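You operate a simulated robot arm through the tools that you are given. There is no shell and no other tool. Be economical: measure what you need, move in short steps, check, and stop when the job is done.

Carry out the task below with a simulated two-armed robot. There is one attempt and no reset: what you move stays moved.

JOB
Take the pale cedar block and leave it on the brown cedar block on the top of the luggage stand. Then open the long table drawer, put the green dotted bag from the top of the long table in the inside of the long table drawer and shut the drawer again.

Only the result counts: the job must be done as asked and must still hold three seconds after the hand-in. Knocking over, shifting, dropping, spilling or breaking anything else fails it.

ROBOT AND FRAMES
Two 7-joint arms with fingered hands on one trunk, on a base that drives. Base frame: it is fixed to the floor where the robot stands at the start and does not move with it; the origin is under the middle of the robot, x ahead of it, y to its left, z up. Readings come in mm, degrees, newtons and seconds.
The left shoulder is at the start at [70, 142, 814], the right one opposite. With the tool pointing down near the work surface each hand reaches from about 420 to 800 mm from the robot's upright axis, wherever it stands, measured 20 degrees to its own side. Places, roughly: long table drawer [3200, 100, 700]; inside of the long table drawer [3200, 100, 600]; dotted bag [3250, 0, 750]. Payload 3.6 kg a hand.
The tool frame of a hand sits at the grasp point between the pads (the TCP): z along the fingers, y along the line on which they close. The tips reach 25 mm beyond it. Largest opening 88 mm; the body of the gripper starts 29 mm behind the TCP. The gripper is a hand of 5 fingers: y runs from the thumb to the fingers, the wrist lies at [-13, -97, -162] in the tool frame, and closing takes about 1.5 s.
Orientation is told as [roll, pitch, yaw] about the base's x, y, z axes, in that order, counted from this pose: with the fingers straight down and the wrist toward the robot, the tool's x, y and z point along [0, 1, 0], [1, 0, 0] and [0, 0, -1] of the base frame.

CONTROLS
- The arms move only by the tool servo_tool. It takes "left_targets", "right_targets" or both (then of equal length, played together; a hand with none holds still); each is a list of rows, each an object (a shift or turn left out is 0, a gripper value left out holds the last) with "linear": the shift along the tool's x, y, z in mm, a list of three; "turn": the turn, a rotation vector about the tool's x, y, z in degrees, a list of three; "jaw": the closure in counts, from 0 (fully open) to 255 (shut). In form: [{"linear": [dx, dy, dz], "turn": [wx, wy, wz], "jaw": jaw}, ...]. A call has 1 to 20 rows; each row shifts and turns the commanded pose from where the row before left it, along the tool's axes as they then stand. A row lasts 0.2 s, in which the tool goes at most 50 mm and 8.6 degrees; a call with a longer step from one row to the next is refused whole, and so is a gripper value outside its range. A pose out of reach is approached as far as the arm can. The call stops where the force on the tool passes 40 N (or 10 N more than at its start, if that is more) or the arm is blocked; 0.2 s more then pass. Each finger travels about 72 mm/s and halts on what it meets, pressing with about 16 N; the grip force reading is that of the motor and also rises with nothing between the fingers. The clock runs only during rows and for 0.2 s after the last one: add rows that do not move to give the fingers time. The reply holds the time, the measured pose of the TCP, the force on the tool along the base axes, the opening and the grip force, in the units named above and with some noise.
- Cameras (640 x 400 px; columns grow to the right, rows downward): "scene" is now at [135.8, 3.2, 1041.2]; the picture's right is [-0.14, -0.99, 0.00], its down [-0.61, 0.09, -0.79] and it looks along [0.78, -0.11, -0.61] (base axes); focal length 286 px, centre (320, 200). "left" rides on the left gripper at [-59, -79, -105] in its tool frame; the picture's right is [-0.73, -0.32, 0.61], its down [0.62, -0.68, 0.38] and it looks along [0.29, 0.66, 0.70] (tool axes); focal length 234 px, centre (320, 200). "right" rides on the right gripper at [59, -79, -105] in its tool frame; the picture's right is [-0.73, 0.32, -0.61], its down [-0.62, -0.68, 0.38] and it looks along [-0.29, 0.66, 0.70] (tool axes); focal length 234 px, centre (320, 200). There is no depth. A picture from a camera that has moved, and an enlarged one, comes with that camera's place and axes in the base frame and with its lens. The place of the scene camera against the robot may be out by one fixed shift of up to 18 mm in any direction.
- grab_frame(camera): a new picture of that camera. It takes no simulated time.
- move_column(by): slides the trunk up (or, below 0, down) by that many mm; the arms and the scene camera ride with it, the base frame stays. It gives what a move gives, with no picture.
- steer(legs): drives the robot by 1 to 6 legs, each [ahead, left, turn to the left] in mm, mm and degrees, along the robot's own axes; the way and the turn of a leg run together, so that a leg with both is an arc; at most 1500 mm and 180 degrees a leg. The arms and the cameras ride along, it lands a little off, and it stops where it bumps. It gives what a move gives.
- preshape(shape, hand): the hand has 5 fingers and takes this shape, open, in about a second: jaw (thumb against the fingers, like two jaws); tri (thumb and two fingers); tip (a fingertip pinch); poke (one finger out to press); point (the index stretched); flat (the hand flat); cup (the hand cupped); fist (a fist). The gripper value then closes the fingers along that shape, each until it touches; the sizes above hold for jaw. It gives what a move gives, with no picture.
- aim_head(pan, tilt): turns the head with the scene camera to pan (to the left, within 86 degrees either way) and tilt (down, from -29 to 69), counted from straight ahead of the robot. It gives what a move gives.
- enlarge(camera, box): a new picture of the part [left, top, right, bottom] of that camera's present view, enlarged. It takes no simulated time.
- job_done(): hands the job in; it is judged then, once.

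Work in short steps. Places have to be worked out from the pictures, the camera data and where the tool is seen: move nearer, look again, correct. Check each grasp and each placing, and mend what went wrong. You have 165 turns and 118 pictures in all, those below and enlarged ones among them. Open the grippers and draw the arms clear of the work before you hand the job in, unless the task says otherwise; then end with one line.

The tools are called after ">>>" as name(argument=value, ...) on one line, values as JSON. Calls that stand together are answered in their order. servo_tool: Moves the arms, as the interface text tells. Its arguments: {"type":"object","properties":{"left_targets":{"type":"array"},"right_targets":{"type":"array"}},"required":[]} The other tools are called the same way: move_column (by) slides the trunk up or down; preshape (shape, hand) gives the hand a shape; steer (legs) drives the base; aim_head (pan, tilt) turns the head that bears the scene camera; grab_frame (camera) takes a picture; enlarge (camera, box) takes an enlarged picture of a part of a camera's view; job_done () hands the job in.

At the start:

```text
t: 0.0
left_tool_pos: [550.3, 138.0, 740.2]
left_tcp_rot: [0.0, 0.0, 0.0]
left_wrist_force: [0.0, -0.7, -0.5]
left_grip_width: 87.6
left_grip_force: 0.0
left_shape: jaw
right_tool_pos: [485.3, -294.6, 812.0]
right_tcp_rot: [0.0, 0.0, -0.1]
right_wrist_force: [-0.6, 0.0, -0.4]
right_grip_width: 87.4
right_grip_force: 0.1
right_shape: jaw
trunk travel left (down, up): [-350.0, 590.0]
robot x, y, heading: [3.3, -0.5, 0.4]
head pan, tilt: [-8.3, 37.9]
```

scene: 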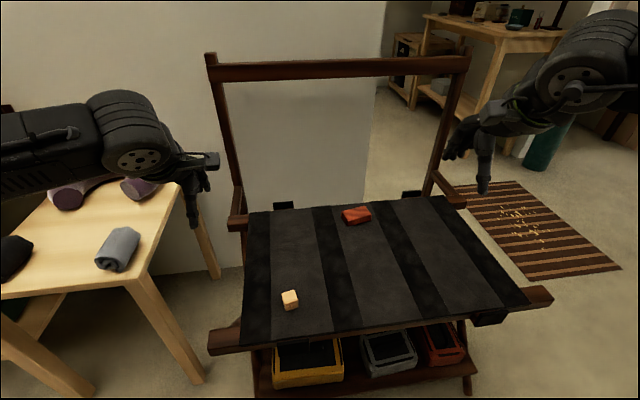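
right: 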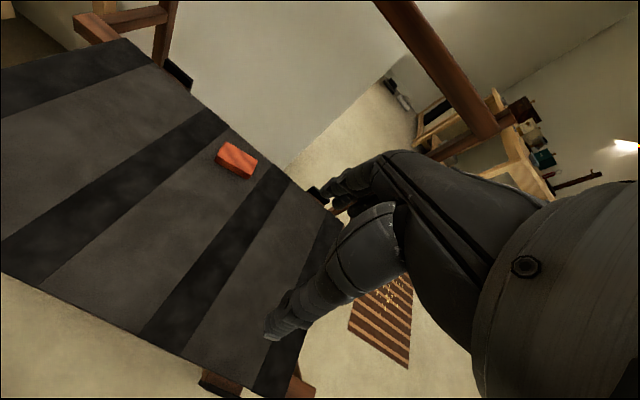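
left: 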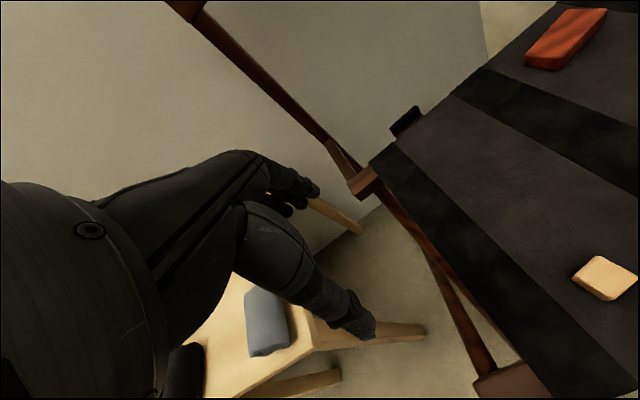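

The pale block looks to be near [483, 18] and the reddish-brown one near [729, -184]. I'll enlarge both to see their size and orientation.

>>> enlarge(camera="scene", box=[260, 270, 324, 310])

>>> enlarge(camera="scene", box=[324, 190, 388, 230])

```text
10.00 times, centred on (292, 290) of scene
camera zoom: at [135.8, 3.2, 1041.2], right [-0.14, -0.99, 0.0], down [-0.61, 0.09, -0.79], along [0.78, -0.11, -0.61], focal length 2866 px, centre (600, -700)
```

zoom: 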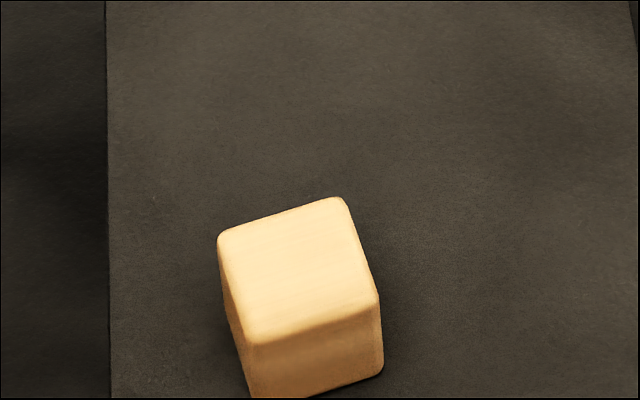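

```text
10.00 times, centred on (356, 210) of scene
camera zoom: at [135.8, 3.2, 1041.2], right [-0.14, -0.99, 0.0], down [-0.61, 0.09, -0.79], along [0.78, -0.11, -0.61], focal length 2866 px, centre (-40, 100)
```

zoom: 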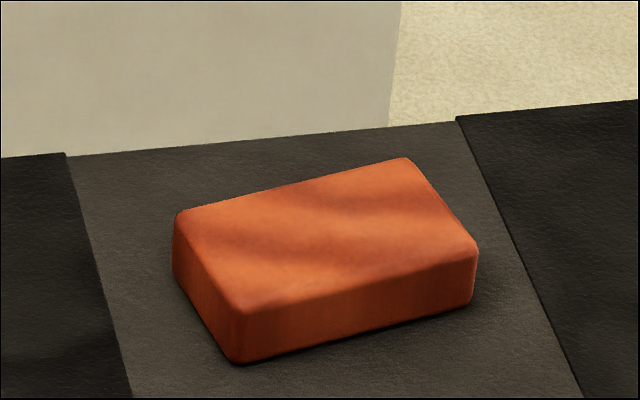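

Pale block: about a 27 mm cube, turned about +13.5°. Brown block: about 76x42x23 mm, turned about +15°. I'll shift the left hand aside and bring the right hand above the pale block for a close look.

>>> servo_tool(right_targets=[{"linear": [45, 0, 10]}, {"linear": [45, 0, 10]}, {"linear": [45, 0, 10]}, {"linear": [45, -5, 15]}, {"linear": [45, -5, 15]}, {"linear": [45, -5, 15]}, {"linear": [30, 0, 20]}, {"linear": [0, 0, 25], "turn": [0, 0, -7]}, {"linear": [0, 0, 25], "turn": [0, 0, -6.5]}, {}], left_targets=[{"linear": [45, 0, 0]}, {"linear": [45, 0, 0]}, {"linear": [30, 0, 0]}, {}, {}, {}, {}, {}, {}, {}])

>>> grab_frame(camera="right")

```text
t: 2.2
left_tool_pos: [550.5, 259.8, 741.6]
left_tcp_rot: [0.1, 0.1, 0.1]
left_wrist_force: [-0.7, 0.2, -0.6]
left_grip_width: 87.6
left_grip_force: 0.1
left_shape: jaw
right_tool_pos: [464.6, -52.5, 680.1]
right_tcp_rot: [0.0, 0.1, 13.7]
right_wrist_force: [0.1, 0.9, 0.1]
right_grip_width: 87.6
right_grip_force: 0.0
right_shape: jaw
right hand out of reach, approached as far as the arm can: row 6, 7
trunk travel left (down, up): [-350.0, 590.0]
robot x, y, heading: [-3.1, 2.2, 0.2]
head pan, tilt: [-8.3, 37.9]
```

```text
112 pictures are left
camera right: at [374.7, -15.5, 783.5], right [0.48, -0.63, 0.61], down [-0.52, -0.77, -0.38], along [0.71, -0.13, -0.7], focal length 234 px, centre (320, 200)
```

right: 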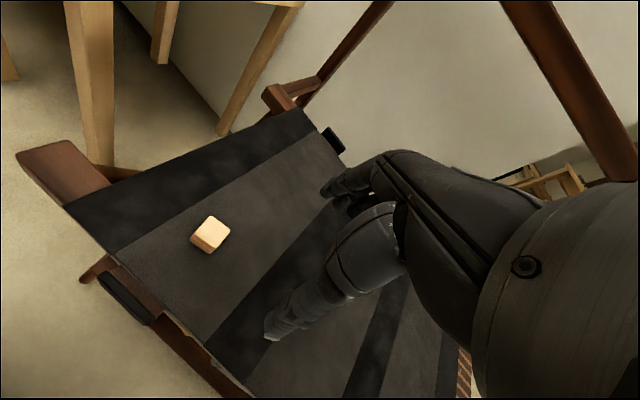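

From the wrist camera the pale block is near [480, 0], so the scene camera is off by about 17 mm in y. Since the right hand ran out of reach inward, I'll drive 60 mm left.

>>> steer(legs=[[0, 60, 0]])

```text
t: 3.2
left_tool_pos: [548.4, 320.4, 740.5]
left_tcp_rot: [-0.2, 0.1, 0.0]
left_wrist_force: [0.9, -0.7, 0.2]
left_grip_width: 87.6
left_grip_force: 0.0
left_shape: jaw
right_tool_pos: [465.5, 7.8, 679.5]
right_tcp_rot: [0.0, 0.0, 13.6]
right_wrist_force: [0.1, -0.8, -0.1]
right_grip_width: 88.1
right_grip_force: 0.1
right_shape: jaw
trunk travel left (down, up): [-350.0, 590.0]
robot x, y, heading: [-2.0, 64.5, 0.1]
head pan, tilt: [-8.3, 37.9]
```

Hand now at [465, 8, 680]. I'll lower it to about z = 590 above the estimated block centre and look again.

>>> servo_tool(right_targets=[{"linear": [-6, 6, 30]}, {"linear": [-5, 6, 30]}, {"linear": [0, 0, 30]}, {}])

>>> grab_frame(camera="right")

>>> grab_frame(camera="scene")

```text
t: 4.2
left_tool_pos: [549.9, 319.9, 741.1]
left_tcp_rot: [-0.1, 0.0, 0.0]
left_wrist_force: [0.1, -0.6, 0.2]
left_grip_width: 87.5
left_grip_force: 0.1
left_shape: jaw
right_tool_pos: [476.8, -16.1, 599.5]
right_tcp_rot: [0.0, 0.0, 13.7]
right_wrist_force: [-0.2, -0.4, 0.7]
right_grip_width: 88.0
right_grip_force: 0.0
right_shape: jaw
right hand out of reach, approached as far as the arm can: row 2, 3
trunk travel left (down, up): [-350.0, 590.0]
robot x, y, heading: [1.6, 57.9, -0.0]
head pan, tilt: [-8.3, 37.9]
```

```text
111 pictures are left
camera right: at [385.3, 21.4, 703.4], right [0.48, -0.63, 0.61], down [-0.52, -0.77, -0.38], along [0.71, -0.13, -0.7], focal length 234 px, centre (320, 200)
```

right: 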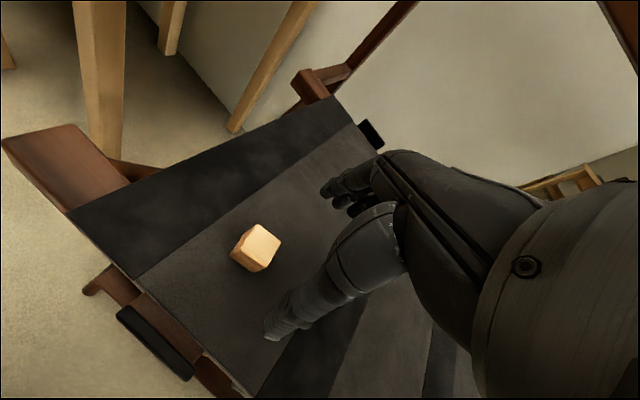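

```text
110 pictures are left
camera scene: at [135.7, 63.8, 1041.3], right [-0.14, -0.99, 0.0], down [-0.61, 0.09, -0.79], along [0.78, -0.11, -0.61], focal length 286 px, centre (320, 200)
```

scene: 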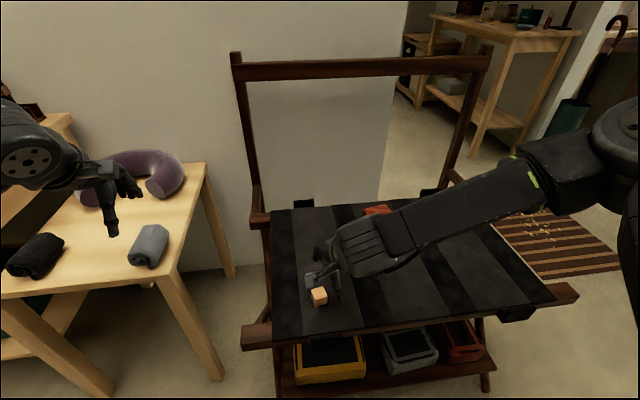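

Block top centre checks out at about [480, 0]. The hand is again at its inward reach limit, so I'll lift the left hand for safety, and drive back and left 60 mm.

>>> servo_tool(left_targets=[{"linear": [0, 0, -40]}, {"linear": [0, 0, -40]}, {}], right_targets=[{"linear": [0, 0, -20]}, {}, {}])

>>> steer(legs=[[-60, 70, 0]])

```text
t: 5.0
left_tool_pos: [550.2, 320.6, 821.4]
left_tcp_rot: [0.0, 0.0, 0.1]
left_wrist_force: [-0.2, -0.8, -0.1]
left_grip_width: 87.7
left_grip_force: 0.1
left_shape: jaw
right_tool_pos: [476.5, -16.4, 619.0]
right_tcp_rot: [0.0, 0.0, 13.5]
right_wrist_force: [0.3, 0.3, -0.1]
right_grip_width: 87.7
right_grip_force: 0.0
right_shape: jaw
trunk travel left (down, up): [-350.0, 590.0]
robot x, y, heading: [0.3, 56.8, -0.1]
head pan, tilt: [-8.3, 37.9]
```

```text
t: 6.1
left_tool_pos: [488.9, 393.8, 821.3]
left_tcp_rot: [-0.1, 0.0, 0.1]
left_wrist_force: [0.0, -0.4, -0.6]
left_grip_width: 87.6
left_grip_force: 0.1
left_shape: jaw
right_tool_pos: [415.2, 55.4, 619.8]
right_tcp_rot: [0.1, -0.1, 13.6]
right_wrist_force: [0.1, 0.9, -0.2]
right_grip_width: 87.8
right_grip_force: 0.1
right_shape: jaw
trunk travel left (down, up): [-350.0, 590.0]
robot x, y, heading: [-60.7, 131.6, 0.1]
head pan, tilt: [-8.3, 37.9]
```

Now move above the block at [480, 0, 580] and look.

>>> servo_tool(right_targets=[{"linear": [-23, 16.6, 0]}, {"linear": [-23, 16.7, 0]}, {"linear": [-23, 16.7, 0]}, {"linear": [0, 0, 20]}, {"linear": [0, 0, 20]}, {}])

>>> grab_frame(camera="right")

>>> enlarge(camera="right", box=[200, 200, 360, 300])

```text
t: 7.5
left_tool_pos: [489.2, 390.4, 821.1]
left_tcp_rot: [0.0, 0.0, 0.1]
left_wrist_force: [0.0, -0.1, 0.4]
left_grip_width: 87.5
left_grip_force: 0.0
left_shape: jaw
right_tool_pos: [481.6, -0.8, 580.7]
right_tcp_rot: [-0.1, 0.0, 13.6]
right_wrist_force: [0.1, 1.3, 0.2]
right_grip_width: 87.7
right_grip_force: 0.0
right_shape: jaw
trunk travel left (down, up): [-350.0, 590.0]
robot x, y, heading: [-60.0, 132.0, 0.0]
head pan, tilt: [-8.3, 37.9]
```

```text
109 pictures are left
camera right: at [390.5, 36.8, 684.7], right [0.48, -0.63, 0.61], down [-0.52, -0.77, -0.38], along [0.71, -0.13, -0.7], focal length 234 px, centre (320, 200)
```

right: 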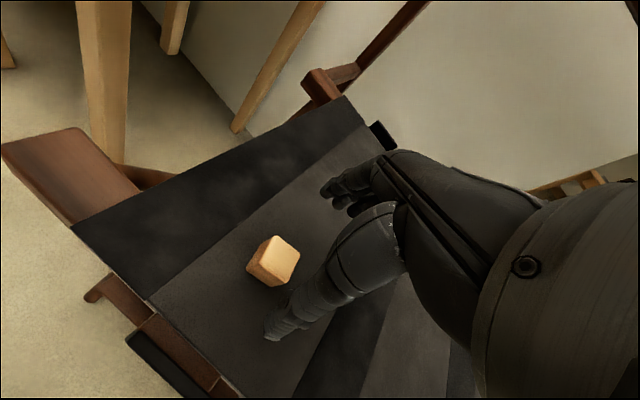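

```text
4.00 times, centred on (280, 250) of right
camera zoom: at [390.5, 36.8, 684.7], right [0.48, -0.63, 0.61], down [-0.52, -0.77, -0.38], along [0.71, -0.13, -0.7], focal length 937 px, centre (480, 0)
```

zoom: 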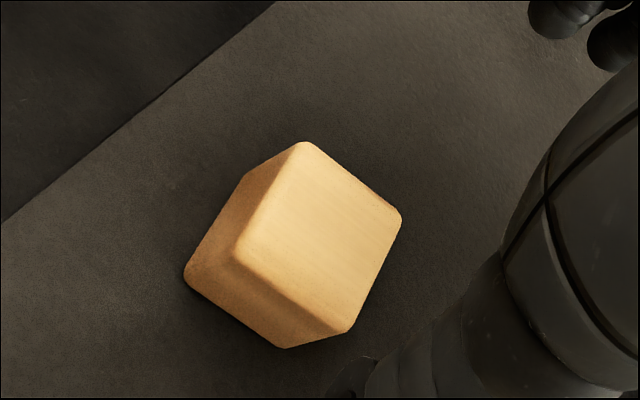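

Block centre [478, -1.6], yaw 13.5°, well under the hand. I'll descend to z ≈ 529 so the tips stop about 5 mm above the surface, then close.

>>> servo_tool(right_targets=[{"linear": [0, -3.5, 15]}, {"linear": [0, 0, 15]}, {"linear": [0, 0, 12]}, {"linear": [0, 0, 9]}, {}])

>>> grab_frame(camera="right")

>>> enlarge(camera="scene", box=[320, 220, 480, 320])

```text
t: 8.7
left_tool_pos: [489.6, 393.4, 821.6]
left_tcp_rot: [0.0, 0.0, 0.0]
left_wrist_force: [0.1, -0.2, -0.1]
left_grip_width: 87.7
left_grip_force: 0.1
left_shape: jaw
right_tool_pos: [469.6, -13.2, 539.5]
right_tcp_rot: [0.2, 0.0, 13.6]
right_wrist_force: [0.1, 0.5, 0.0]
right_grip_width: 87.8
right_grip_force: 0.2
right_shape: jaw
right hand out of reach, approached as far as the arm can: row 2, 3, 4
trunk travel left (down, up): [-350.0, 590.0]
robot x, y, heading: [-60.6, 133.8, 0.5]
head pan, tilt: [-8.3, 37.9]
```

```text
107 pictures are left
camera right: at [378.0, 24.3, 644.6], right [0.48, -0.63, 0.61], down [-0.52, -0.77, -0.38], along [0.71, -0.13, -0.7], focal length 234 px, centre (320, 200)
```

right: 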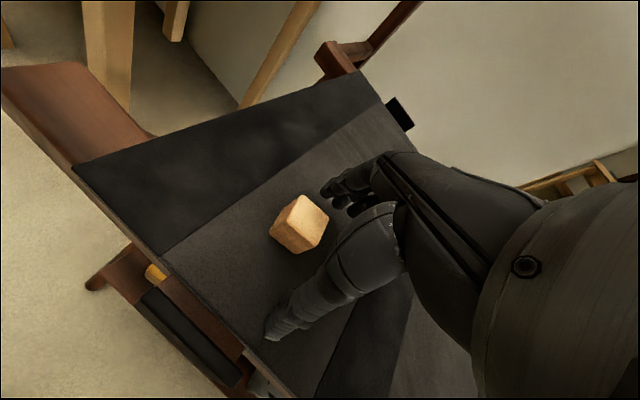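

```text
4.00 times, centred on (400, 270) of scene
camera zoom: at [74.9, 134.5, 1041.2], right [-0.14, -0.99, 0.0], down [-0.61, 0.09, -0.79], along [0.78, -0.11, -0.61], focal length 1146 px, centre (0, -80)
```

zoom: 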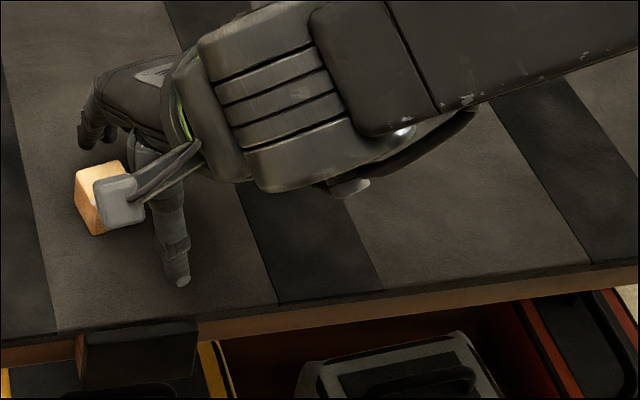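

The fingers are right over the block, but the arm stops at a limit: the hand yaw against the arm is unfavourable. I'll raise the hand, then reposition the base so the block lies about 20° to its right with heading 20°.

>>> servo_tool(right_targets=[{"linear": [0, 0, -40]}, {"linear": [0, 0, -40]}, {"linear": [0, 0, -20]}, {}])

>>> steer(legs=[[-62, -133, 0], [0, 0, 20]])

```text
t: 9.7
left_tool_pos: [489.7, 391.5, 821.3]
left_tcp_rot: [0.0, 0.0, 0.0]
left_wrist_force: [0.1, 0.5, -1.3]
left_grip_width: 87.8
left_grip_force: 0.1
left_shape: jaw
right_tool_pos: [469.2, -12.4, 641.9]
right_tcp_rot: [0.0, 0.0, 13.7]
right_wrist_force: [-1.2, -0.3, 0.5]
right_grip_width: 87.6
right_grip_force: 0.0
right_shape: jaw
trunk travel left (down, up): [-350.0, 590.0]
robot x, y, heading: [-59.8, 127.8, 0.4]
head pan, tilt: [-8.3, 37.9]
```

```text
t: 12.1
left_tool_pos: [303.4, 433.0, 821.0]
left_tcp_rot: [0.0, 0.1, 20.4]
left_wrist_force: [-0.6, 0.7, -0.7]
left_grip_width: 87.5
left_grip_force: 0.0
left_shape: jaw
right_tool_pos: [425.5, 45.6, 640.4]
right_tcp_rot: [0.0, -0.1, 33.9]
right_wrist_force: [-0.6, 0.0, 1.1]
right_grip_width: 87.7
right_grip_force: 0.0
right_shape: jaw
trunk travel left (down, up): [-350.0, 590.0]
robot x, y, heading: [-123.5, -3.6, 20.4]
head pan, tilt: [-8.3, 37.9]
```

Base in place. Translate to above the block and undo the yaw, then lower part way.

>>> servo_tool(right_targets=[{"linear": [-34.3, 8.7, 0]}, {"linear": [-34.3, 8.7, 0]}, {"turn": [0, 0, 7]}, {"turn": [0, 0, 7]}, {"turn": [0, 0, 6.4]}, {"linear": [0, 0, 30]}, {"linear": [0, 0, 30]}, {}])

>>> enlarge(camera="right", box=[200, 200, 360, 300])

```text
t: 13.9
left_tool_pos: [304.0, 432.2, 821.3]
left_tcp_rot: [0.0, 0.0, 20.3]
left_wrist_force: [0.3, -0.3, -0.7]
left_grip_width: 87.5
left_grip_force: 0.0
left_shape: jaw
right_tool_pos: [477.1, -1.9, 580.4]
right_tcp_rot: [0.0, 0.0, 13.5]
right_wrist_force: [0.4, -1.2, 0.1]
right_grip_width: 87.7
right_grip_force: 0.0
right_shape: jaw
trunk travel left (down, up): [-350.0, 590.0]
robot x, y, heading: [-120.2, -3.6, 20.2]
head pan, tilt: [-8.3, 37.9]
```

```text
4.00 times, centred on (280, 250) of right
camera zoom: at [386.7, 36.8, 684.6], right [0.48, -0.63, 0.61], down [-0.52, -0.76, -0.38], along [0.71, -0.13, -0.7], focal length 937 px, centre (480, 0)
```

zoom: 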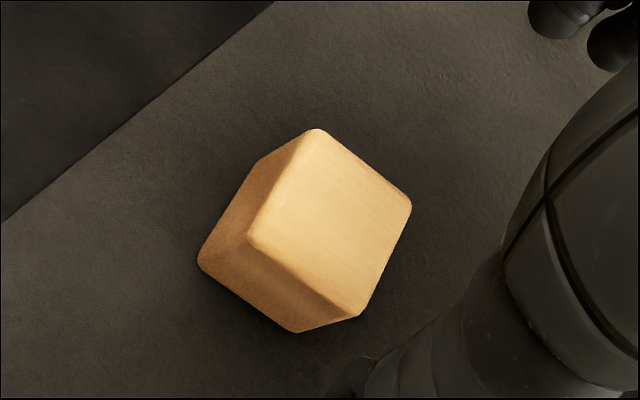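

The hand is centred over the block. Descend 51 mm.

>>> servo_tool(right_targets=[{"linear": [0, 1, 15]}, {"linear": [0, 0, 15]}, {"linear": [0, 0, 12]}, {"linear": [0, 0, 9]}, {}])

>>> grab_frame(camera="right")

```text
t: 15.1
left_tool_pos: [303.7, 432.5, 820.8]
left_tcp_rot: [0.1, 0.0, 20.3]
left_wrist_force: [0.6, -0.1, 0.4]
left_grip_width: 87.9
left_grip_force: 0.1
left_shape: jaw
right_tool_pos: [478.2, -3.0, 532.0]
right_tcp_rot: [0.2, 0.0, 13.5]
right_wrist_force: [0.3, -0.7, 0.2]
right_grip_width: 87.8
right_grip_force: 0.0
right_shape: jaw
right hand out of reach, approached as far as the arm can: row 4
trunk travel left (down, up): [-350.0, 590.0]
robot x, y, heading: [-123.2, -3.7, 20.4]
head pan, tilt: [-8.3, 37.9]
```

```text
104 pictures are left
camera right: at [387.8, 34.3, 636.0], right [0.48, -0.63, 0.61], down [-0.52, -0.77, -0.38], along [0.71, -0.13, -0.7], focal length 234 px, centre (320, 200)
```

right: 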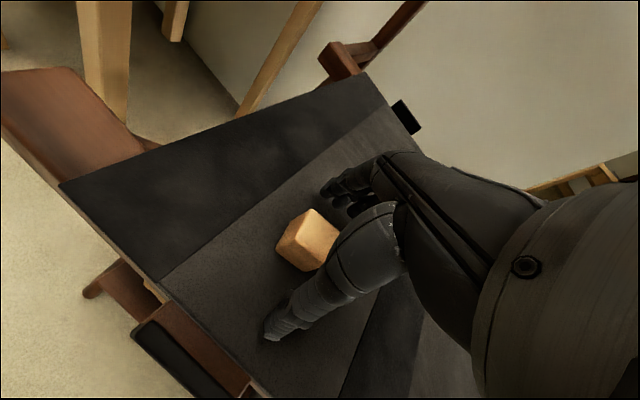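

The block is centred between thumb and fingers with tips at z≈507. Lower the trunk 3 mm for more overlap, then close.

>>> move_column(by=-3)

>>> servo_tool(right_targets=[{"jaw": 120}, {"jaw": 255}, {}, {}, {}, {}, {}, {}, {}, {}])

>>> grab_frame(camera="right")

```text
t: 15.7
left_tool_pos: [304.3, 432.6, 817.4]
left_tcp_rot: [0.1, -0.1, 20.4]
left_wrist_force: [0.1, 0.6, -0.3]
left_grip_width: 87.7
left_grip_force: 0.1
left_shape: jaw
right_tool_pos: [479.0, -3.1, 528.8]
right_tcp_rot: [0.2, 0.0, 13.5]
right_wrist_force: [0.2, -0.3, -0.5]
right_grip_width: 87.5
right_grip_force: 0.1
right_shape: jaw
trunk travel left (down, up): [-347.0, 593.0]
robot x, y, heading: [-124.6, -3.8, 20.2]
head pan, tilt: [-8.3, 37.9]
```

```text
t: 17.9
left_tool_pos: [303.9, 433.3, 817.9]
left_tcp_rot: [0.0, -0.1, 20.4]
left_wrist_force: [0.3, 0.2, 0.4]
left_grip_width: 87.8
left_grip_force: 0.0
left_shape: jaw
right_tool_pos: [478.4, -2.9, 529.0]
right_tcp_rot: [0.2, 0.0, 13.5]
right_wrist_force: [0.1, -0.1, 0.0]
right_grip_width: 23.1
right_grip_force: 16.9
right_shape: jaw
trunk travel left (down, up): [-347.0, 593.0]
robot x, y, heading: [-123.8, -3.8, 20.3]
head pan, tilt: [-8.3, 37.9]
```

```text
103 pictures are left
camera right: at [387.8, 34.4, 633.1], right [0.48, -0.63, 0.61], down [-0.52, -0.76, -0.38], along [0.71, -0.13, -0.7], focal length 234 px, centre (320, 200)
```

right: 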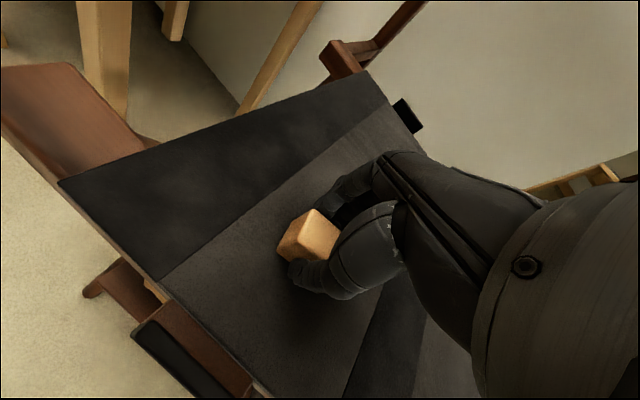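

Closed at 23 mm with 17 N, so it has the block. Lift and check.

>>> servo_tool(right_targets=[{"linear": [0, 0, -20]}, {"linear": [0, 0, -30]}, {"linear": [0, 0, -40]}, {"linear": [0, 0, -30]}, {}])

>>> grab_frame(camera="right")

>>> enlarge(camera="right", box=[240, 180, 400, 280])

```text
t: 19.1
left_tool_pos: [303.7, 432.9, 817.8]
left_tcp_rot: [0.0, -0.1, 20.4]
left_wrist_force: [0.0, 0.4, -0.1]
left_grip_width: 87.8
left_grip_force: 0.0
left_shape: jaw
right_tool_pos: [478.9, -6.7, 649.7]
right_tcp_rot: [0.1, 0.0, 13.5]
right_wrist_force: [0.2, 0.6, 0.7]
right_grip_width: 23.2
right_grip_force: 15.9
right_shape: jaw
trunk travel left (down, up): [-347.0, 593.0]
robot x, y, heading: [-123.2, -3.0, 20.2]
head pan, tilt: [-8.3, 37.9]
```

```text
102 pictures are left
camera right: at [388.3, 31.8, 754.3], right [0.48, -0.63, 0.61], down [-0.52, -0.77, -0.38], along [0.71, -0.13, -0.7], focal length 234 px, centre (320, 200)
```

right: 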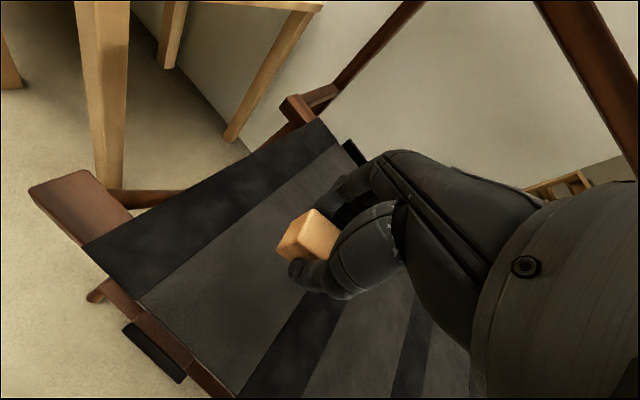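

```text
4.00 times, centred on (320, 230) of right
camera zoom: at [388.3, 31.8, 754.3], right [0.48, -0.63, 0.61], down [-0.52, -0.77, -0.38], along [0.71, -0.13, -0.7], focal length 937 px, centre (320, 80)
```

zoom: 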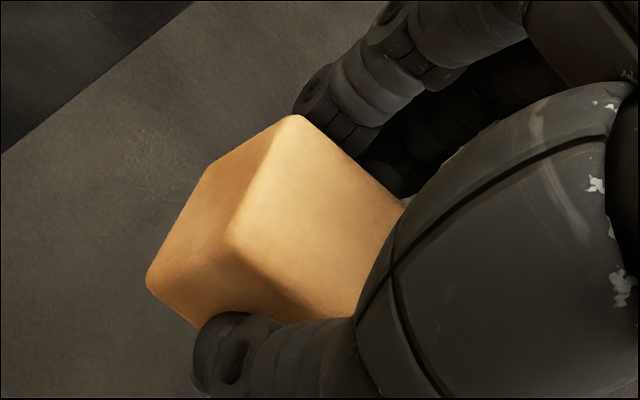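

The block is held well. Drive so the brown block (≈[722, -200]) comes into reach, robot going to about (40, -200).

>>> steer(legs=[[84, -241, 0]])

>>> grab_frame(camera="right")

>>> grab_frame(camera="scene")

```text
t: 20.9
left_tool_pos: [469.0, 233.5, 817.3]
left_tcp_rot: [0.0, 0.1, 20.4]
left_wrist_force: [1.8, -0.5, -0.8]
left_grip_width: 87.8
left_grip_force: 0.2
left_shape: jaw
right_tool_pos: [644.6, -205.3, 650.4]
right_tcp_rot: [0.1, 0.1, 13.5]
right_wrist_force: [-0.5, -0.7, -0.7]
right_grip_width: 23.5
right_grip_force: 16.1
right_shape: jaw
trunk travel left (down, up): [-347.0, 593.0]
robot x, y, heading: [41.9, -204.3, 20.1]
head pan, tilt: [-8.3, 37.9]
```

```text
100 pictures are left
camera right: at [554.0, -167.1, 753.9], right [0.48, -0.63, 0.61], down [-0.52, -0.76, -0.38], along [0.71, -0.13, -0.7], focal length 234 px, centre (320, 200)
```

right: 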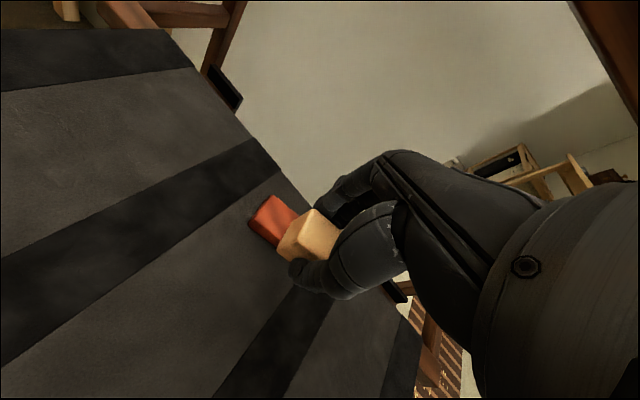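

```text
99 pictures are left
camera scene: at [175.5, -150.5, 1038.2], right [0.21, -0.98, 0.0], down [-0.6, -0.13, -0.79], along [0.77, 0.16, -0.61], focal length 286 px, centre (320, 200)
```

scene: 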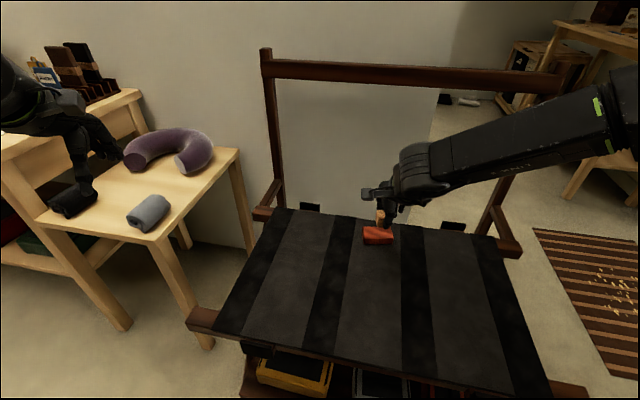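

Brown is partly hidden behind the held block. I'll shift the hand 60 mm to the right for a clear view.

>>> servo_tool(right_targets=[{"linear": [-30, -10, 0]}, {"linear": [-30, -10, 0]}, {}])

>>> grab_frame(camera="right")

>>> enlarge(camera="right", box=[160, 120, 320, 220])

```text
t: 21.7
left_tool_pos: [469.6, 234.3, 817.9]
left_tcp_rot: [0.0, -0.1, 20.4]
left_wrist_force: [-0.6, 0.3, 0.2]
left_grip_width: 87.8
left_grip_force: 0.1
left_shape: jaw
right_tool_pos: [639.0, -269.3, 649.4]
right_tcp_rot: [0.0, 0.0, 13.4]
right_wrist_force: [0.0, -0.9, -0.1]
right_grip_width: 22.8
right_grip_force: 16.1
right_shape: jaw
trunk travel left (down, up): [-347.0, 593.0]
robot x, y, heading: [43.4, -199.0, 20.4]
head pan, tilt: [-8.3, 37.9]
```

```text
98 pictures are left
camera right: at [548.4, -231.3, 753.1], right [0.48, -0.63, 0.61], down [-0.52, -0.77, -0.38], along [0.71, -0.13, -0.7], focal length 234 px, centre (320, 200)
```

right: 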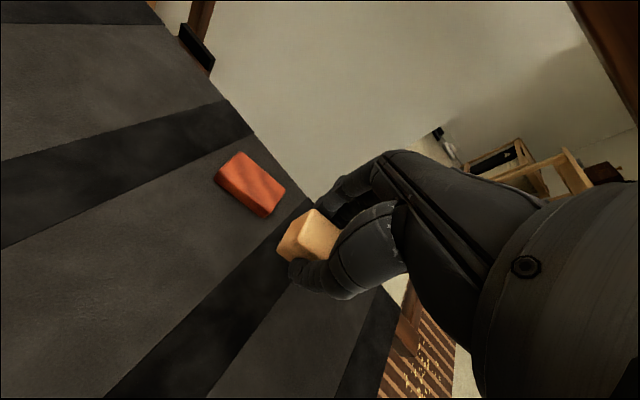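

```text
4.00 times, centred on (240, 170) of right
camera zoom: at [548.4, -231.3, 753.1], right [0.48, -0.63, 0.61], down [-0.52, -0.77, -0.38], along [0.71, -0.13, -0.7], focal length 937 px, centre (640, 320)
```

zoom: 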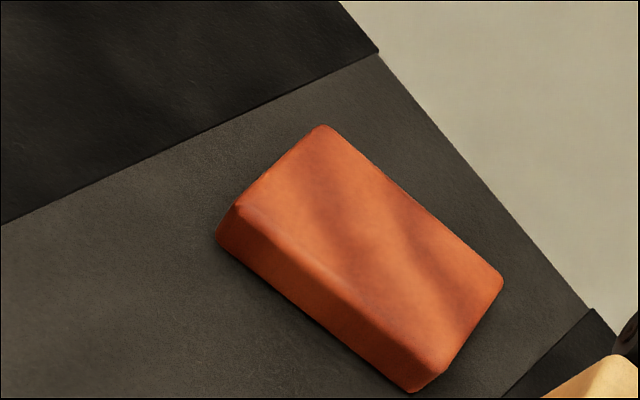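

Brown block top centre comes out at about [720, -201], top z≈522. I'll move the held block above it to z=590.

>>> servo_tool(right_targets=[{"linear": [15.6, 31.5, 0]}, {"linear": [15.6, 31.5, 0]}, {"linear": [15.5, 31.4, 0]}, {"linear": [0, 0, 30]}, {"linear": [0, 0, 30]}, {}, {}])

>>> grab_frame(camera="right")

>>> enlarge(camera="scene", box=[340, 180, 436, 240])

```text
t: 23.3
left_tool_pos: [469.6, 234.3, 818.1]
left_tcp_rot: [0.0, 0.0, 20.4]
left_wrist_force: [-0.5, -0.3, -0.2]
left_grip_width: 87.6
left_grip_force: 0.1
left_shape: jaw
right_tool_pos: [719.4, -200.9, 591.0]
right_tcp_rot: [0.1, 0.0, 13.5]
right_wrist_force: [-0.2, -0.9, -0.5]
right_grip_width: 23.3
right_grip_force: 15.5
right_shape: jaw
trunk travel left (down, up): [-347.0, 593.0]
robot x, y, heading: [43.3, -198.3, 20.5]
head pan, tilt: [-8.3, 37.9]
```

```text
96 pictures are left
camera right: at [628.7, -162.2, 694.3], right [0.48, -0.63, 0.61], down [-0.52, -0.76, -0.38], along [0.71, -0.13, -0.7], focal length 234 px, centre (320, 200)
```

right: 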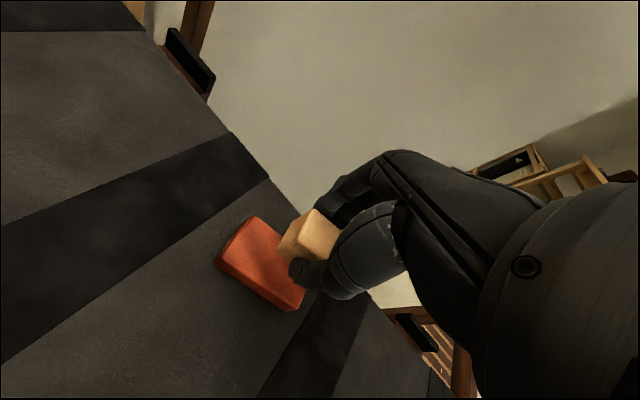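

```text
6.67 times, centred on (388, 210) of scene
camera zoom: at [175.2, -149.9, 1038.2], right [0.21, -0.98, 0.0], down [-0.6, -0.13, -0.79], along [0.77, 0.16, -0.61], focal length 1910 px, centre (-133, 133)
```

zoom: 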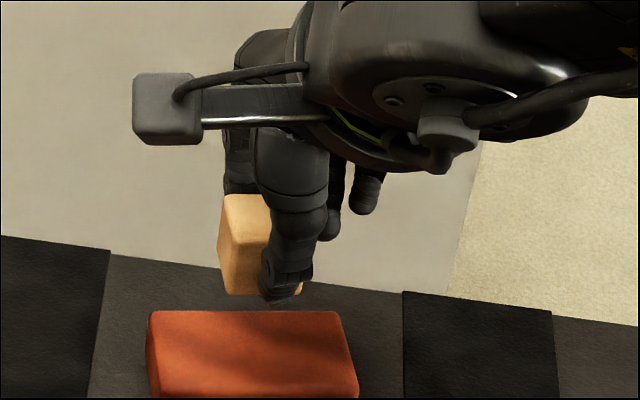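

The block hovers laterally centred, perhaps 4 mm far in x. Correct by -4 and descend to just above contact.

>>> servo_tool(right_targets=[{"linear": [0, -4, 10]}, {"linear": [0, 0, 12]}, {"linear": [0, 0, 8]}, {"linear": [0, 0, 4]}, {}])

>>> enlarge(camera="scene", box=[340, 190, 436, 250])

>>> enlarge(camera="right", box=[200, 180, 360, 280])

```text
t: 24.5
left_tool_pos: [469.2, 234.0, 817.9]
left_tcp_rot: [0.1, 0.0, 20.4]
left_wrist_force: [-0.2, -0.4, 0.0]
left_grip_width: 87.8
left_grip_force: 0.1
left_shape: jaw
right_tool_pos: [711.1, -207.4, 563.4]
right_tcp_rot: [0.1, 0.0, 13.4]
right_wrist_force: [-1.1, 0.4, 0.3]
right_grip_width: 23.2
right_grip_force: 16.0
right_shape: jaw
right hand out of reach, approached as far as the arm can: row 2, 3
trunk travel left (down, up): [-347.0, 593.0]
robot x, y, heading: [42.1, -201.2, 20.4]
head pan, tilt: [-8.3, 37.9]
```

```text
6.67 times, centred on (388, 220) of scene
camera zoom: at [175.1, -149.9, 1038.2], right [0.21, -0.98, 0.0], down [-0.6, -0.13, -0.79], along [0.77, 0.16, -0.61], focal length 1910 px, centre (-133, 67)
```

zoom: 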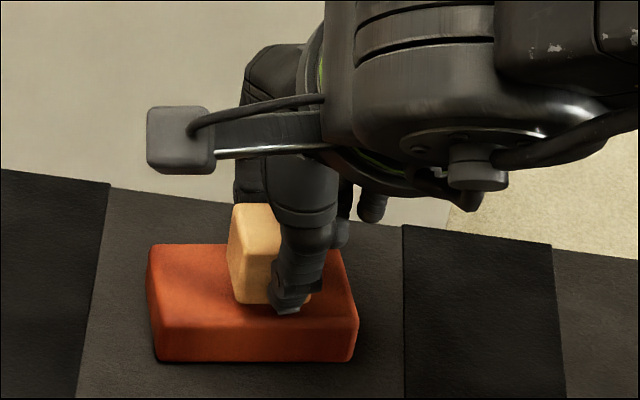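

```text
4.00 times, centred on (280, 230) of right
camera zoom: at [619.1, -169.6, 667.0], right [0.48, -0.63, 0.61], down [-0.52, -0.76, -0.38], along [0.71, -0.13, -0.7], focal length 937 px, centre (480, 80)
```

zoom: 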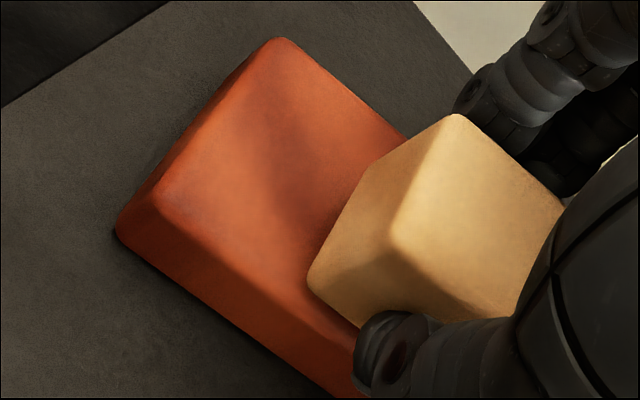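

The arm hits its low-z limit and drifted a little. I'll raise the hand, re-centre, and lower the trunk 80 mm so the arm works in better posture.

>>> servo_tool(right_targets=[{"linear": [0, 0, -20]}, {"linear": [0, 0, -40]}, {"linear": [4, 7, -30]}, {}])

>>> move_column(by=-70)

```text
t: 25.5
left_tool_pos: [469.5, 233.8, 817.8]
left_tcp_rot: [-0.1, -0.1, 20.4]
left_wrist_force: [0.0, 0.0, 0.4]
left_grip_width: 87.4
left_grip_force: 0.1
left_shape: jaw
right_tool_pos: [716.7, -198.4, 650.5]
right_tcp_rot: [0.1, -0.1, 13.5]
right_wrist_force: [-0.2, 0.2, -0.7]
right_grip_width: 23.1
right_grip_force: 16.3
right_shape: jaw
trunk travel left (down, up): [-347.0, 593.0]
robot x, y, heading: [43.2, -201.5, 20.3]
head pan, tilt: [-8.3, 37.9]
```

```text
t: 26.6
left_tool_pos: [469.8, 233.9, 748.4]
left_tcp_rot: [-0.1, 0.0, 20.3]
left_wrist_force: [-0.4, -0.5, -0.4]
left_grip_width: 87.6
left_grip_force: 0.0
left_shape: jaw
right_tool_pos: [718.4, -198.5, 581.5]
right_tcp_rot: [0.0, 0.0, 13.4]
right_wrist_force: [0.6, -0.1, 0.1]
right_grip_width: 23.3
right_grip_force: 16.0
right_shape: jaw
trunk travel left (down, up): [-277.0, 663.0]
robot x, y, heading: [45.9, -198.1, 20.2]
head pan, tilt: [-8.3, 37.9]
```

Now at [718, -198.5, 581.5]; correct by about [-1.4, -3.5] and descend 24 mm.

>>> servo_tool(right_targets=[{"linear": [-3, -2, 10]}, {"linear": [0, 0, 9]}, {"linear": [0, 0, 5]}, {}])

>>> enlarge(camera="scene", box=[340, 170, 436, 230])

>>> enlarge(camera="right", box=[200, 180, 360, 280])

```text
t: 27.6
left_tool_pos: [470.2, 233.8, 747.8]
left_tcp_rot: [0.0, 0.0, 20.4]
left_wrist_force: [0.5, -0.3, -0.2]
left_grip_width: 87.8
left_grip_force: 0.0
left_shape: jaw
right_tool_pos: [715.5, -202.5, 557.7]
right_tcp_rot: [0.1, 0.0, 13.5]
right_wrist_force: [-0.2, 0.3, -1.0]
right_grip_width: 23.2
right_grip_force: 15.8
right_shape: jaw
trunk travel left (down, up): [-277.0, 663.0]
robot x, y, heading: [44.4, -199.8, 20.4]
head pan, tilt: [-8.3, 37.9]
```

```text
6.67 times, centred on (388, 200) of scene
camera zoom: at [175.1, -149.9, 968.2], right [0.21, -0.98, 0.0], down [-0.6, -0.13, -0.79], along [0.77, 0.16, -0.61], focal length 1910 px, centre (-133, 200)
```

zoom: 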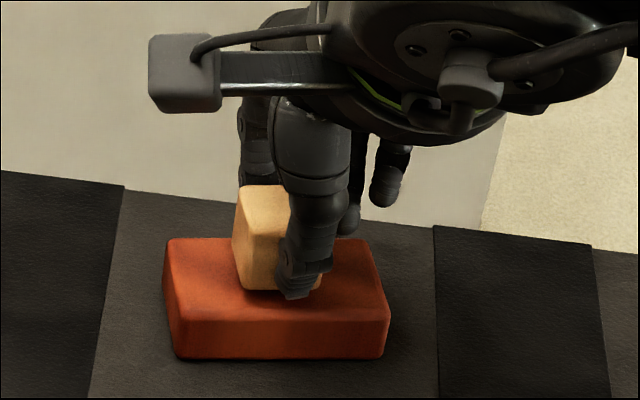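

```text
4.00 times, centred on (280, 230) of right
camera zoom: at [625.6, -163.6, 661.7], right [0.48, -0.63, 0.61], down [-0.52, -0.76, -0.38], along [0.71, -0.13, -0.7], focal length 937 px, centre (480, 80)
```

zoom: 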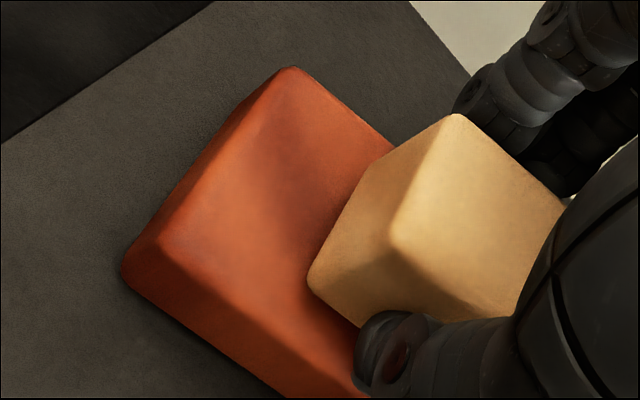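

Centred over the brown block. Descend in small steps until contact.

>>> servo_tool(right_targets=[{"linear": [0, 0, 2]}, {"linear": [0, 0, 2]}, {"linear": [0, 0, 1]}, {}])

>>> enlarge(camera="scene", box=[340, 170, 436, 230])

```text
t: 28.6
left_tool_pos: [468.9, 233.1, 748.9]
left_tcp_rot: [-0.1, 0.0, 20.4]
left_wrist_force: [1.0, 0.6, 0.2]
left_grip_width: 87.7
left_grip_force: 0.0
left_shape: jaw
right_tool_pos: [717.1, -201.1, 552.4]
right_tcp_rot: [0.1, 0.0, 13.5]
right_wrist_force: [0.4, 0.6, 2.8]
right_grip_width: 23.2
right_grip_force: 15.7
right_shape: jaw
trunk travel left (down, up): [-277.0, 663.0]
robot x, y, heading: [41.0, -203.7, 20.4]
head pan, tilt: [-8.3, 37.9]
```

```text
6.67 times, centred on (388, 200) of scene
camera zoom: at [174.8, -150.0, 968.3], right [0.21, -0.98, 0.0], down [-0.6, -0.13, -0.79], along [0.77, 0.16, -0.61], focal length 1910 px, centre (-133, 200)
```

zoom: 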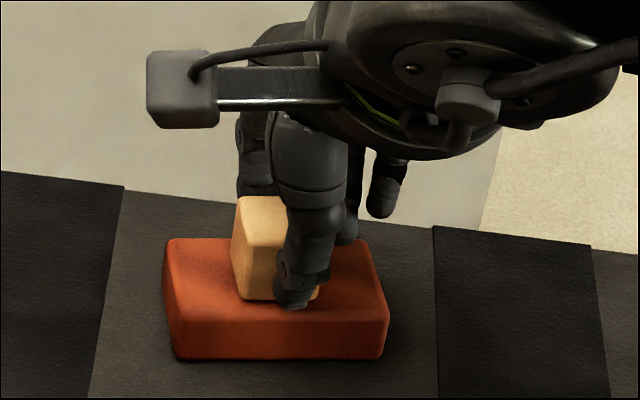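

Light contact force (2.8 N): it is resting on the brown block. Open gradually.

>>> servo_tool(right_targets=[{"jaw": 200}, {"jaw": 180}, {"jaw": 160}, {"jaw": 130}, {"jaw": 80}, {"jaw": 0}, {}, {}])

>>> enlarge(camera="scene", box=[340, 170, 436, 230])

```text
t: 30.4
left_tool_pos: [470.1, 234.1, 748.4]
left_tcp_rot: [0.0, 0.0, 20.5]
left_wrist_force: [-0.6, 0.0, 0.0]
left_grip_width: 87.7
left_grip_force: 0.1
left_shape: jaw
right_tool_pos: [716.5, -201.9, 552.6]
right_tcp_rot: [0.1, 0.0, 13.4]
right_wrist_force: [-0.3, 0.7, -0.1]
right_grip_width: 87.5
right_grip_force: 0.1
right_shape: jaw
trunk travel left (down, up): [-277.0, 663.0]
robot x, y, heading: [41.4, -201.8, 20.3]
head pan, tilt: [-8.3, 37.9]
```

```text
6.67 times, centred on (388, 200) of scene
camera zoom: at [175.1, -149.9, 968.2], right [0.21, -0.98, 0.0], down [-0.6, -0.13, -0.79], along [0.77, 0.16, -0.61], focal length 1910 px, centre (-133, 200)
```

zoom: 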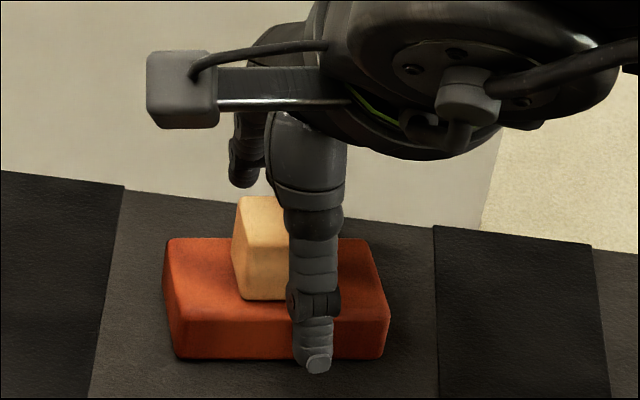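

Released, and the block stays in place. Retract straight up and look at the stack.

>>> servo_tool(right_targets=[{"linear": [0, 0, -15]}, {"linear": [0, 0, -25]}, {"linear": [0, 0, -40]}, {"linear": [0, 0, -40]}, {"linear": [0, 0, -40]}, {}])

>>> grab_frame(camera="scene")

>>> enlarge(camera="right", box=[200, 150, 360, 250])

```text
t: 31.8
left_tool_pos: [470.3, 234.9, 747.0]
left_tcp_rot: [0.0, 0.0, 20.4]
left_wrist_force: [-0.5, -0.4, -0.7]
left_grip_width: 87.8
left_grip_force: 0.1
left_shape: jaw
right_tool_pos: [718.2, -203.3, 712.9]
right_tcp_rot: [0.0, 0.0, 13.5]
right_wrist_force: [0.5, 0.1, -0.7]
right_grip_width: 87.7
right_grip_force: 0.0
right_shape: jaw
trunk travel left (down, up): [-277.0, 663.0]
robot x, y, heading: [41.2, -198.7, 20.4]
head pan, tilt: [-8.3, 37.9]
```

```text
88 pictures are left
camera scene: at [175.1, -149.9, 968.2], right [0.21, -0.98, 0.0], down [-0.6, -0.13, -0.79], along [0.77, 0.16, -0.61], focal length 286 px, centre (320, 200)
```

scene: 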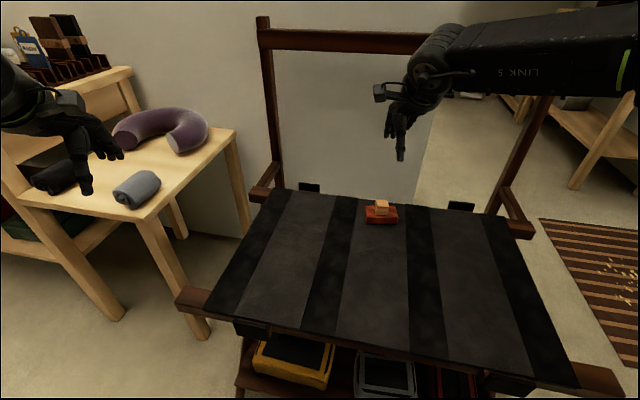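

```text
4.00 times, centred on (280, 200) of right
camera zoom: at [628.0, -165.4, 817.5], right [0.48, -0.63, 0.61], down [-0.52, -0.76, -0.38], along [0.71, -0.13, -0.7], focal length 937 px, centre (480, 200)
```

zoom: 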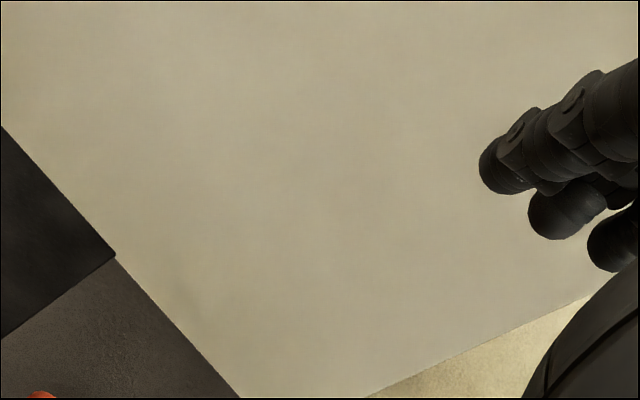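

The stack stands. Now survey: back away a bit, then look around to plan the drive to the long table.

>>> steer(legs=[[-250, 0, 0], [0, 0, -20]])

>>> aim_head(pan=-30, tilt=15)

>>> grab_frame(camera="scene")

>>> aim_head(pan=10, tilt=10)

>>> grab_frame(camera="scene")

```text
t: 34.7
left_tool_pos: [352.6, -21.6, 748.9]
left_tcp_rot: [0.0, 0.1, 0.9]
left_wrist_force: [-0.6, 0.4, -0.4]
left_grip_width: 87.5
left_grip_force: 0.1
left_shape: jaw
right_tool_pos: [440.7, -518.5, 713.0]
right_tcp_rot: [0.0, -0.1, -6.0]
right_wrist_force: [-0.1, 0.6, 0.4]
right_grip_width: 87.6
right_grip_force: 0.1
right_shape: jaw
trunk travel left (down, up): [-277.0, 663.0]
robot x, y, heading: [-200.3, -292.9, 1.2]
head pan, tilt: [-8.3, 37.9]
```

```text
t: 35.6
left_tool_pos: [352.9, -20.7, 749.0]
left_tcp_rot: [0.0, 0.0, 1.0]
left_wrist_force: [0.0, 0.8, 0.1]
left_grip_width: 87.7
left_grip_force: 0.0
left_shape: jaw
right_tool_pos: [441.6, -515.5, 712.8]
right_tcp_rot: [0.1, 0.1, -6.0]
right_wrist_force: [0.4, 0.8, -0.1]
right_grip_width: 87.7
right_grip_force: 0.1
right_shape: jaw
trunk travel left (down, up): [-277.0, 663.0]
robot x, y, heading: [-195.5, -291.6, 1.1]
head pan, tilt: [-30.0, 15.0]
```

```text
86 pictures are left
camera scene: at [-62.6, -319.1, 1004.5], right [-0.49, -0.87, 0.0], down [-0.23, 0.13, -0.97], along [0.84, -0.47, -0.26], focal length 286 px, centre (320, 200)
```

scene: 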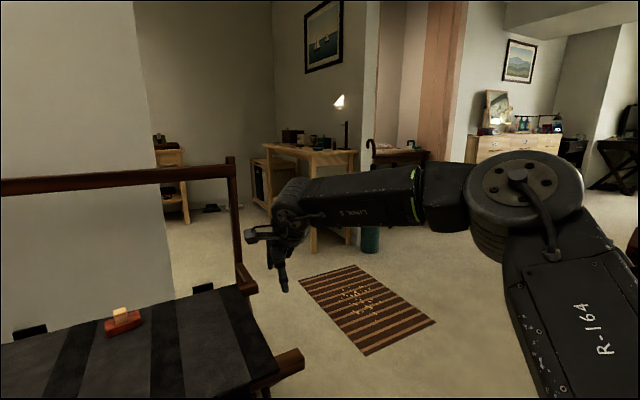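

```text
t: 36.7
left_tool_pos: [352.4, -21.8, 748.4]
left_tcp_rot: [-0.1, 0.0, 1.0]
left_wrist_force: [0.1, 0.2, 0.0]
left_grip_width: 87.7
left_grip_force: 0.0
left_shape: jaw
right_tool_pos: [442.0, -518.1, 713.7]
right_tcp_rot: [0.1, 0.0, -6.0]
right_wrist_force: [0.8, 0.6, 0.2]
right_grip_width: 87.7
right_grip_force: 0.1
right_shape: jaw
trunk travel left (down, up): [-277.0, 663.0]
robot x, y, heading: [-195.7, -288.4, 0.9]
head pan, tilt: [10.0, 10.0]
```

```text
85 pictures are left
camera scene: at [-53.0, -256.2, 1012.7], right [0.19, -0.98, 0.0], down [-0.17, -0.03, -0.98], along [0.97, 0.19, -0.17], focal length 286 px, centre (320, 200)
```

scene: 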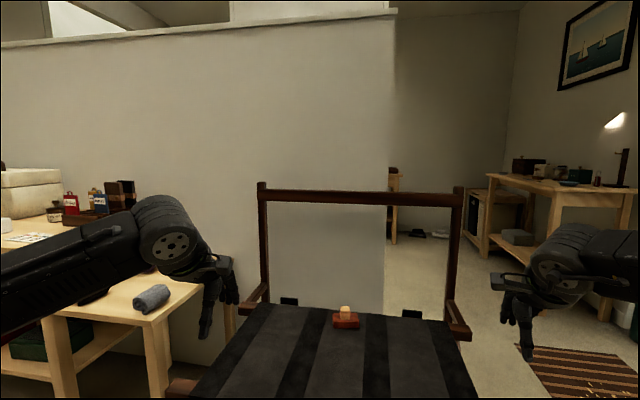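

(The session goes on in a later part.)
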